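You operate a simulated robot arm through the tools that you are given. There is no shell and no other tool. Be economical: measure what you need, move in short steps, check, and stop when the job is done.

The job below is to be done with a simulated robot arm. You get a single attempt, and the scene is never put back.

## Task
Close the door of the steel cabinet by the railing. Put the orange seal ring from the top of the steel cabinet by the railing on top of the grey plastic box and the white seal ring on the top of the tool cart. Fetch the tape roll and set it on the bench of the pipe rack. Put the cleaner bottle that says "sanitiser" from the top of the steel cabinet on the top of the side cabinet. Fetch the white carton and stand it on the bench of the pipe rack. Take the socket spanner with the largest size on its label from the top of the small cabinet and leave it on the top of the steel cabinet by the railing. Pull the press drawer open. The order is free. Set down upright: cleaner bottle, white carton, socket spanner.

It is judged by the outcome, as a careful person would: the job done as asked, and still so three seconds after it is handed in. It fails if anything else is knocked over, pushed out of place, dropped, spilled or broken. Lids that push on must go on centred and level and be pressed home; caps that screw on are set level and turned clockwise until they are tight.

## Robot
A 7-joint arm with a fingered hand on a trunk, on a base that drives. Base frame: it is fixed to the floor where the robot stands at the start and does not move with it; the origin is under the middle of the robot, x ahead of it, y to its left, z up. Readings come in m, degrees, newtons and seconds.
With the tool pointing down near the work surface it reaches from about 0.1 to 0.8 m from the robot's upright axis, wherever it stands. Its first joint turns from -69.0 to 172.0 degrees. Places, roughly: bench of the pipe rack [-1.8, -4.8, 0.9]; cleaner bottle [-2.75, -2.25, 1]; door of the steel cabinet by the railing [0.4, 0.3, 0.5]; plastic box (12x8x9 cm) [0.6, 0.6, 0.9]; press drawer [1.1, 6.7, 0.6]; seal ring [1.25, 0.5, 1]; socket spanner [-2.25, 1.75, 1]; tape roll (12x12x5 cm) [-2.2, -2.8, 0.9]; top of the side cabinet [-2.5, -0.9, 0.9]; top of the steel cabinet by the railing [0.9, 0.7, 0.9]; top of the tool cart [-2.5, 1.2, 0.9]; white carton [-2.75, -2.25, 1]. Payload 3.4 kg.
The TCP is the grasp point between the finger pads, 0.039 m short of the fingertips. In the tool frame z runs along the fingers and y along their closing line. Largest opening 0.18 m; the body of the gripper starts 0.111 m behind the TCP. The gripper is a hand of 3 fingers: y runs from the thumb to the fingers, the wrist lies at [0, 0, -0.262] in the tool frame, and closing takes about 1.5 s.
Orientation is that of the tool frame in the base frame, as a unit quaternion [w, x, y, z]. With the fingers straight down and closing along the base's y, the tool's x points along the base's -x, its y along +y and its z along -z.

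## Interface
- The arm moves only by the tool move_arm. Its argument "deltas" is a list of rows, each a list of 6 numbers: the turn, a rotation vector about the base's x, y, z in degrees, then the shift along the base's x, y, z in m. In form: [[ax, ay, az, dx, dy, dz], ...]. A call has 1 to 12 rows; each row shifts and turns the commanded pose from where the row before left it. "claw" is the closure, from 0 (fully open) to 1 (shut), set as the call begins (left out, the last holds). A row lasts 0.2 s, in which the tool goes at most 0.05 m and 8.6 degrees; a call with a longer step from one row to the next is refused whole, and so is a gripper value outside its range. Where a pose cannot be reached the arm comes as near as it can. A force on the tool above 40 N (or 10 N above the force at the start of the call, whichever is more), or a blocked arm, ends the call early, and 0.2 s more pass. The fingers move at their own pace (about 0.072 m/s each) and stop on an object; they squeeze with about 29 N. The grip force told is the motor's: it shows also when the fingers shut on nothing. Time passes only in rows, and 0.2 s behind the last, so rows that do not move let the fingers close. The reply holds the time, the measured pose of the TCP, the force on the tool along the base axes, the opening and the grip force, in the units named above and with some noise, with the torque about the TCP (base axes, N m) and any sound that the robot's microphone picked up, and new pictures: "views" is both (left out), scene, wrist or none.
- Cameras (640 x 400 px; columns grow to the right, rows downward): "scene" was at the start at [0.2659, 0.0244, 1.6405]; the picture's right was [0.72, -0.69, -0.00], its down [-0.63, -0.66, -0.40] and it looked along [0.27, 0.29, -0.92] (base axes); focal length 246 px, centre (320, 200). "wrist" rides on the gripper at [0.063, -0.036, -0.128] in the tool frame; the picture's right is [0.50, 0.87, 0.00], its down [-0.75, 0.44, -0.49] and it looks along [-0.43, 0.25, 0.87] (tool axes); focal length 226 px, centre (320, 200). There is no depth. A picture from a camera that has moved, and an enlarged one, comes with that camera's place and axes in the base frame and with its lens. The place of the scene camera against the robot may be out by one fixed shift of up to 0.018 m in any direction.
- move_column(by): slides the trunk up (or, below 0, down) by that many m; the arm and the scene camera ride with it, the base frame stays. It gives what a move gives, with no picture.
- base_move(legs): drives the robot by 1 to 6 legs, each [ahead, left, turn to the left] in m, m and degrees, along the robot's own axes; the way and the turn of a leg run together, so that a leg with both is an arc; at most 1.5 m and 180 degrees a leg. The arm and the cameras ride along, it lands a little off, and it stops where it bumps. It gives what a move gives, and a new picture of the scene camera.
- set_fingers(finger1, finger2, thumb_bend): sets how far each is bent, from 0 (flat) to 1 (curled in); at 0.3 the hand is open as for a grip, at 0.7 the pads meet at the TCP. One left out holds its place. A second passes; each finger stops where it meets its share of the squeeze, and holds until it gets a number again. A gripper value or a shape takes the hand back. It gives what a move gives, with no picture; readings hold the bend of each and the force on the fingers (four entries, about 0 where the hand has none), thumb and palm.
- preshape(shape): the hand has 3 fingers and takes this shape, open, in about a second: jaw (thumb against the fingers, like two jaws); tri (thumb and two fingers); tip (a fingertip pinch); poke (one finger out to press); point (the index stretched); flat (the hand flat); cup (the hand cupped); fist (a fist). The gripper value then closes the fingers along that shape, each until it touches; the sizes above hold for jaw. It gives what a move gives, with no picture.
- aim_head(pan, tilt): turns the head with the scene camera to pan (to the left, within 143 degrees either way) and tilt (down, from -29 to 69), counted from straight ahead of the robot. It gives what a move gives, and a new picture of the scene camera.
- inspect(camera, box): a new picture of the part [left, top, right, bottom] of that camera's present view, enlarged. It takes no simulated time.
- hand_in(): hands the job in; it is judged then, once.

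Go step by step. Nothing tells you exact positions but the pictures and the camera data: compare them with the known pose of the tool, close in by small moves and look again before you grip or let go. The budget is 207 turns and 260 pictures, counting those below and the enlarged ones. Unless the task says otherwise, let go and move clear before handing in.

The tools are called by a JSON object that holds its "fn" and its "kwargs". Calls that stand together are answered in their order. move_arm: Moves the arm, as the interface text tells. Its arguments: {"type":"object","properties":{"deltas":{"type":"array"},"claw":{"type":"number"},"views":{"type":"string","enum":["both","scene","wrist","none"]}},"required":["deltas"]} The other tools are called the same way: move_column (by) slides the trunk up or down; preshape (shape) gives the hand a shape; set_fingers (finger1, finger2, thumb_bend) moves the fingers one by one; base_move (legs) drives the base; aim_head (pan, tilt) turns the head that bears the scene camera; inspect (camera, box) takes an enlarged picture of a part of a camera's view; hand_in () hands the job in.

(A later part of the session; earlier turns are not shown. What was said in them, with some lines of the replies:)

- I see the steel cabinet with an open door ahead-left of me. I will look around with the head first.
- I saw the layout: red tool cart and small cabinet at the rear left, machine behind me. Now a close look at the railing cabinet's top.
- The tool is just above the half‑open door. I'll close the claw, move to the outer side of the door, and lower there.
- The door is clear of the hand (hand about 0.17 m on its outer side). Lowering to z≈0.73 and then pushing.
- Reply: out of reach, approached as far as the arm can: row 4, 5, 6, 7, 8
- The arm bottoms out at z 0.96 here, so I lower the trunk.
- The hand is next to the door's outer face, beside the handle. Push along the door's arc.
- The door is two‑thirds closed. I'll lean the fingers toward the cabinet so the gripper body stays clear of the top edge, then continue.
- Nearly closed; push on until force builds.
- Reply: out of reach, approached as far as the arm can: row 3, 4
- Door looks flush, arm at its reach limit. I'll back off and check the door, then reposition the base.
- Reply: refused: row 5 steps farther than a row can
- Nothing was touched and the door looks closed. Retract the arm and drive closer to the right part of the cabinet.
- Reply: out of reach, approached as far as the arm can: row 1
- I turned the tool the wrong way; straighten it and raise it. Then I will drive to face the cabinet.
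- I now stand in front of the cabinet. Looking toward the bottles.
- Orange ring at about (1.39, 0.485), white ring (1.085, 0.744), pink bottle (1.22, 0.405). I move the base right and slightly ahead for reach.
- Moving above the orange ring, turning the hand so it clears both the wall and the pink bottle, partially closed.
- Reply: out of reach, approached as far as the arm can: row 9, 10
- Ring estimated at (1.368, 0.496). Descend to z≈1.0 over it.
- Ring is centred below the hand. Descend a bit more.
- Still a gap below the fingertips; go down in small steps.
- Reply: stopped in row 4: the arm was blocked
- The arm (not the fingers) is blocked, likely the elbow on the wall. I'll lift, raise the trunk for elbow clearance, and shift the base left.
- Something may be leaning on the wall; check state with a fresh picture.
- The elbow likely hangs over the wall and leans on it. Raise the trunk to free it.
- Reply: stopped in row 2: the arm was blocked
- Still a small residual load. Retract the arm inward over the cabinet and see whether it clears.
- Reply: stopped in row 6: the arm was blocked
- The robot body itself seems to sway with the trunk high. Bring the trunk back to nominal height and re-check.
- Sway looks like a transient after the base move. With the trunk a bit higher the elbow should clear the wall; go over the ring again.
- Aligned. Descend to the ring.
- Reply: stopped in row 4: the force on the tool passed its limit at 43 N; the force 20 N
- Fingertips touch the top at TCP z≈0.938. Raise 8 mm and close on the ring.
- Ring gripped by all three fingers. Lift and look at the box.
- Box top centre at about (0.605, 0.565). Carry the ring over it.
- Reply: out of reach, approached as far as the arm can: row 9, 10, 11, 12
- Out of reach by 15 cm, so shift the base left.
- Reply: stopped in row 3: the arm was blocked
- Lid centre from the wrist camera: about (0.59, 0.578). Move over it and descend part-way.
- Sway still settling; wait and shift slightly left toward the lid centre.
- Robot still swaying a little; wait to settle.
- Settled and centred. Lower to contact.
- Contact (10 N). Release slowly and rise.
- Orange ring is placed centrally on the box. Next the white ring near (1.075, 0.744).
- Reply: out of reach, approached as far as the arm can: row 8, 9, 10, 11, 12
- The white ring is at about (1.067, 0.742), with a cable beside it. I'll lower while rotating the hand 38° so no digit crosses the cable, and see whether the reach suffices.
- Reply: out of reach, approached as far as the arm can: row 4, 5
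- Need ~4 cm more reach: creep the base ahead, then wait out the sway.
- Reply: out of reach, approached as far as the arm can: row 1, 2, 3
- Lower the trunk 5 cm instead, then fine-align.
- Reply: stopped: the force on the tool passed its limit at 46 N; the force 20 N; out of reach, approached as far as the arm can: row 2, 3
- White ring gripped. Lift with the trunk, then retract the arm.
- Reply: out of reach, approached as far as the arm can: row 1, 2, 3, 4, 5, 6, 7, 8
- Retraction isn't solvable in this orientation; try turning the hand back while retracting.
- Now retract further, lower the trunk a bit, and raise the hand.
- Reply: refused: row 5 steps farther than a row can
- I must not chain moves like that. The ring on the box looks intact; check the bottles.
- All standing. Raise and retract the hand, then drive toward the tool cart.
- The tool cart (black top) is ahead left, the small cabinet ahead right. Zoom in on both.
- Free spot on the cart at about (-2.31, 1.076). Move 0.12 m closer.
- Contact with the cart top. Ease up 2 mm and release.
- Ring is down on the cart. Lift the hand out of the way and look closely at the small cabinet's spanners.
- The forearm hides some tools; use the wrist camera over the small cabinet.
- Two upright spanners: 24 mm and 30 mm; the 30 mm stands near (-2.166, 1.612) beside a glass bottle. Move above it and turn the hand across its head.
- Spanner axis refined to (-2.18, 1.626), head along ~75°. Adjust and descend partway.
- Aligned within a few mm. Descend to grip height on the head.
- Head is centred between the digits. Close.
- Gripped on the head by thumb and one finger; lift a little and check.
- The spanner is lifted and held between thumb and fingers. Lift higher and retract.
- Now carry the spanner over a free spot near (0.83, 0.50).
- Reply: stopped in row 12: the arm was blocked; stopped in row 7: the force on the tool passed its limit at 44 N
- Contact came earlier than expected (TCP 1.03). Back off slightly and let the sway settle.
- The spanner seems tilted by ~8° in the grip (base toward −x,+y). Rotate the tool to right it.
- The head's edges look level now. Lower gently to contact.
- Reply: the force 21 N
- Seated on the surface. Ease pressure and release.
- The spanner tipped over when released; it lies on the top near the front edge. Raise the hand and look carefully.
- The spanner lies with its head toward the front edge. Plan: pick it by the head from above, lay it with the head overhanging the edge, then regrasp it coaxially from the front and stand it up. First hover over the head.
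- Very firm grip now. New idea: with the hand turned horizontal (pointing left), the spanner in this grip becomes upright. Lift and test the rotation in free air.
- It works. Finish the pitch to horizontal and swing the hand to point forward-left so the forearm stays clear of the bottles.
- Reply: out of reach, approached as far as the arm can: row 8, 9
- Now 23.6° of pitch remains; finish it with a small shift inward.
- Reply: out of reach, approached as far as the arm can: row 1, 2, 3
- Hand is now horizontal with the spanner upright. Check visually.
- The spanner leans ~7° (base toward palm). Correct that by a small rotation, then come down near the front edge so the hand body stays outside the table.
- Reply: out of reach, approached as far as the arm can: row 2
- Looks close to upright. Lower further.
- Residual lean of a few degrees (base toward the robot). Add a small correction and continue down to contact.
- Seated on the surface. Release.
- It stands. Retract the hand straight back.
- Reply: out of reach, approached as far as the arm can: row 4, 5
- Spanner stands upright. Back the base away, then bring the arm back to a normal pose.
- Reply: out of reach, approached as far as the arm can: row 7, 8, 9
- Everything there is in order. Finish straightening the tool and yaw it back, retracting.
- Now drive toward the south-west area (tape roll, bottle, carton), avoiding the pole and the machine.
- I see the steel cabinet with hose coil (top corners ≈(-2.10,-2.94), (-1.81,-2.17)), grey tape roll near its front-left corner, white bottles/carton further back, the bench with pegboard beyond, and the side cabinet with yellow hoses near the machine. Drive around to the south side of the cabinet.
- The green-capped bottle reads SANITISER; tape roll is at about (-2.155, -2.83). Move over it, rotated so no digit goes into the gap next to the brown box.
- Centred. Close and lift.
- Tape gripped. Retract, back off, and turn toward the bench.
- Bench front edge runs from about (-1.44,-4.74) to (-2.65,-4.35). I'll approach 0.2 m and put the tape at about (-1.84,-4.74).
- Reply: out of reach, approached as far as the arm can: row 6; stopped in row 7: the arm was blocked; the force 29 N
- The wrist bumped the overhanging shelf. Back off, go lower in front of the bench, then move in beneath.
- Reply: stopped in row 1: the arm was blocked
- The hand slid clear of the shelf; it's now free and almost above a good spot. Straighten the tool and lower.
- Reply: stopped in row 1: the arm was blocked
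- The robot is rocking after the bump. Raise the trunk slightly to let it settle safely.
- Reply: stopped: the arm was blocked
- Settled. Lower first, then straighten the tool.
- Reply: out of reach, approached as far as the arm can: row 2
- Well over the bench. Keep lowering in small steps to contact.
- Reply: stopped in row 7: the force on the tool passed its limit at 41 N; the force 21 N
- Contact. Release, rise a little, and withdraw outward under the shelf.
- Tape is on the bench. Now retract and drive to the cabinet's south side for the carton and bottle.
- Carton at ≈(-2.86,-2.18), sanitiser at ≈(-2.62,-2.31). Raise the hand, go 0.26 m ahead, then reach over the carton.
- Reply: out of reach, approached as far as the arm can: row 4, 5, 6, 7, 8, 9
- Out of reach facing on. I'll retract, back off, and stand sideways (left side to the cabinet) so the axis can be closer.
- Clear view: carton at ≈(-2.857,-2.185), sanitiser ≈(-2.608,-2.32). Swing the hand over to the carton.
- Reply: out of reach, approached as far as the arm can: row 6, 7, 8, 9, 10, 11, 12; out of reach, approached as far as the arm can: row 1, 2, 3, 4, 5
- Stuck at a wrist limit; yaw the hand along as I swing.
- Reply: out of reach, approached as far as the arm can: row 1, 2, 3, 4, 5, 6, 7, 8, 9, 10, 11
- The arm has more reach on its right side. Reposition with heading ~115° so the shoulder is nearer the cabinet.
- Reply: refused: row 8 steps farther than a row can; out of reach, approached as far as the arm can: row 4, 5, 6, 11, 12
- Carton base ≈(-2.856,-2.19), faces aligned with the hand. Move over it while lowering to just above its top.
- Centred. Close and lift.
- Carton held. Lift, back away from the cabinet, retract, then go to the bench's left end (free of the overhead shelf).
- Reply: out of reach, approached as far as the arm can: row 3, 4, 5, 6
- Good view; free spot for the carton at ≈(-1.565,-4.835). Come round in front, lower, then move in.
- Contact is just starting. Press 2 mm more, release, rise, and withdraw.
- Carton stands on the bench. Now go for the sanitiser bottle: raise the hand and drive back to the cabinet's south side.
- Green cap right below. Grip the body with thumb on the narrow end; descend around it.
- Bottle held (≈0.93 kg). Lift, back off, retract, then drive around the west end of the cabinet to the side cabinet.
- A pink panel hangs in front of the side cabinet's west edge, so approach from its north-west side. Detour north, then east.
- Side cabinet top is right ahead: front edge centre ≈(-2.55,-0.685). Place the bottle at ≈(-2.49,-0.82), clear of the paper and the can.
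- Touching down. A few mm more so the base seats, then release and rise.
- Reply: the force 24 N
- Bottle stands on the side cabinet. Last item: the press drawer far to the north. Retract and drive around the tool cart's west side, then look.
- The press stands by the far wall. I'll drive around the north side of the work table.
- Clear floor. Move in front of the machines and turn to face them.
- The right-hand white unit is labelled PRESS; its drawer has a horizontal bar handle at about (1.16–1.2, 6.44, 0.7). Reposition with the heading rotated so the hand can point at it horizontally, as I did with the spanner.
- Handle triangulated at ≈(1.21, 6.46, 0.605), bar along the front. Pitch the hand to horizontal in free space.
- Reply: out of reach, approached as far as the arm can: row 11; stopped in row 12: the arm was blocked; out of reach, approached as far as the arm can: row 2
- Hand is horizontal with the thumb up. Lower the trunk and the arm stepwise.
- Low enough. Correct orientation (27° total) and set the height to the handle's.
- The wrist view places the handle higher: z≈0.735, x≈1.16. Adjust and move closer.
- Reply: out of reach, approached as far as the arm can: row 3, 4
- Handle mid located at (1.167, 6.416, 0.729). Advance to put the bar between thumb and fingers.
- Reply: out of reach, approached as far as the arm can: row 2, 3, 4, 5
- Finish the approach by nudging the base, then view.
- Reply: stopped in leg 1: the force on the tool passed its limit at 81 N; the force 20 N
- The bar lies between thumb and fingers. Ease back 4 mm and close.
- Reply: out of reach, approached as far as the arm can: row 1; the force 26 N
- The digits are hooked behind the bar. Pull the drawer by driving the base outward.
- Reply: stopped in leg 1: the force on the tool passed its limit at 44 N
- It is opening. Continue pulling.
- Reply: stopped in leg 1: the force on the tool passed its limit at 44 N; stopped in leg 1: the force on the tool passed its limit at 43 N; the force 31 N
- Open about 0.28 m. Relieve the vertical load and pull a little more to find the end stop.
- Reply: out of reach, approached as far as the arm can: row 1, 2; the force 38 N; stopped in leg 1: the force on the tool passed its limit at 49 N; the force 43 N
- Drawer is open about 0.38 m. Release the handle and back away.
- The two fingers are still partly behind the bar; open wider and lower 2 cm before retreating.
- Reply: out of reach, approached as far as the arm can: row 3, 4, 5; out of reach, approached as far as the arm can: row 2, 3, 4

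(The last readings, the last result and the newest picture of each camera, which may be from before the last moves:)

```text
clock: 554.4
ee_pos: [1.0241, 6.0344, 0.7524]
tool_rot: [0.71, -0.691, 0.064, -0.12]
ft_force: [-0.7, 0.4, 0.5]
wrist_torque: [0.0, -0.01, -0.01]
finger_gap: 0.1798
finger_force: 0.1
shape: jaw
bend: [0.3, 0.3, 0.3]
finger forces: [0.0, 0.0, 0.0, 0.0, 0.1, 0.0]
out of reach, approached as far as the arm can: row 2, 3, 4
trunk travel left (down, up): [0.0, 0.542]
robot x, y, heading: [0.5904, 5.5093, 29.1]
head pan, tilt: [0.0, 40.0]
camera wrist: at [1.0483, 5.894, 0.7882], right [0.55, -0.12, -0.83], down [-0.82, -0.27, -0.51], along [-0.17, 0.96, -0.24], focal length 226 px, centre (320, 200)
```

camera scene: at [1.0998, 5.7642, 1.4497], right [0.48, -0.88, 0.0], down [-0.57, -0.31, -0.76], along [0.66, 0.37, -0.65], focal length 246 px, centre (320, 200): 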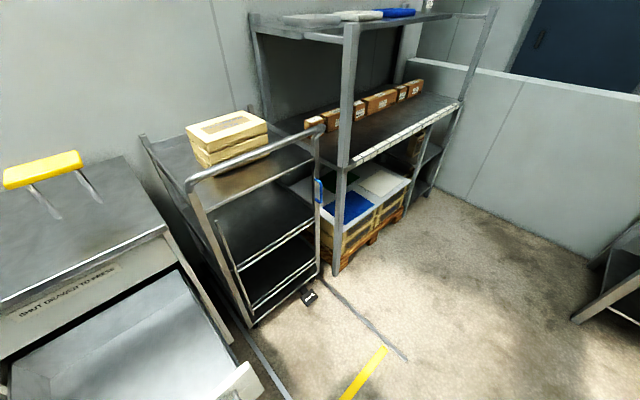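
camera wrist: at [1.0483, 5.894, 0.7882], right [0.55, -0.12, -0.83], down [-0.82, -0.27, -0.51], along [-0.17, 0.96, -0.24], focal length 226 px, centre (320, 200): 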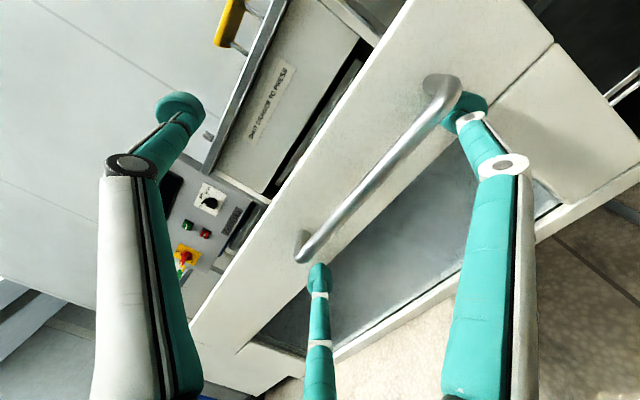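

Use the base: sidestep slightly right, then retreat.

{"fn": "base_move", "kwargs": {"legs": [[0.0195, -0.0165, 0], [-0.14, -0.142, 0]]}}

```text
clock: 556.5
ee_pos: [0.9951, 5.8355, 0.7518]
tool_rot: [0.71, -0.69, 0.065, -0.121]
ft_force: [0.5, -0.3, -0.4]
wrist_torque: [-0.03, -0.01, -0.03]
finger_gap: 0.18
finger_force: 0.1
shape: jaw
bend: [0.3, 0.3, 0.3]
finger forces: [0.0, 0.0, 0.0, 0.0, 0.0, 0.1]
trunk travel left (down, up): [0.0, 0.542]
robot x, y, heading: [0.5633, 5.3129, 28.9]
head pan, tilt: [0.0, 40.0]
camera scene: at [1.0606, 5.5602, 1.4542], right [0.48, -0.88, 0.0], down [-0.57, -0.31, -0.76], along [0.67, 0.37, -0.65], focal length 246 px, centre (320, 200)
```

scene: 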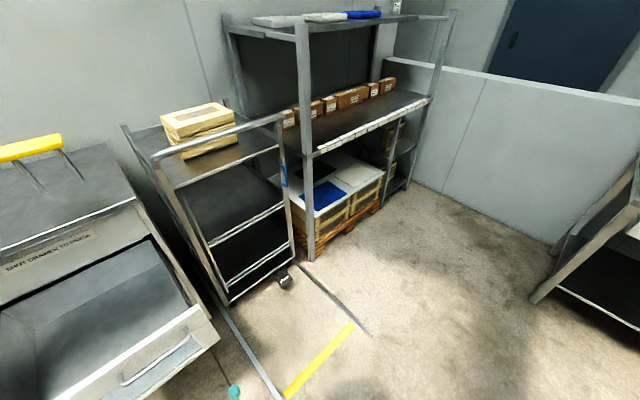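

The drawer stays open and the hand is clear of it. Every other item was seen in place after I released it, so I hand the job in.

{"fn": "hand_in", "kwargs": {}}

```text
The job is handed in.
```

I finished every part of the job and handed it in; I have no verdict back.

- **Steel cabinet by the railing:** the door is closed. The orange ring is on the grey box. The 30 mm spanner, the largest label I found on the small cabinet, stands upright on the cabinet top. It tipped over when I first released it, so I picked it up and stood it again.
- **Tool cart:** the white ring is on its top.
- **Pipe rack bench:** the tape roll and the upright white carton are on it. The robot's wrist bumped the shelf above the bench while I was placing the tape; I saw nothing on the shelf or bench displaced.
- **Side cabinet:** the sanitiser bottle stands on its top.
- **Press drawer:** it is pulled open about 0.38 m, and the hand is clear of it.
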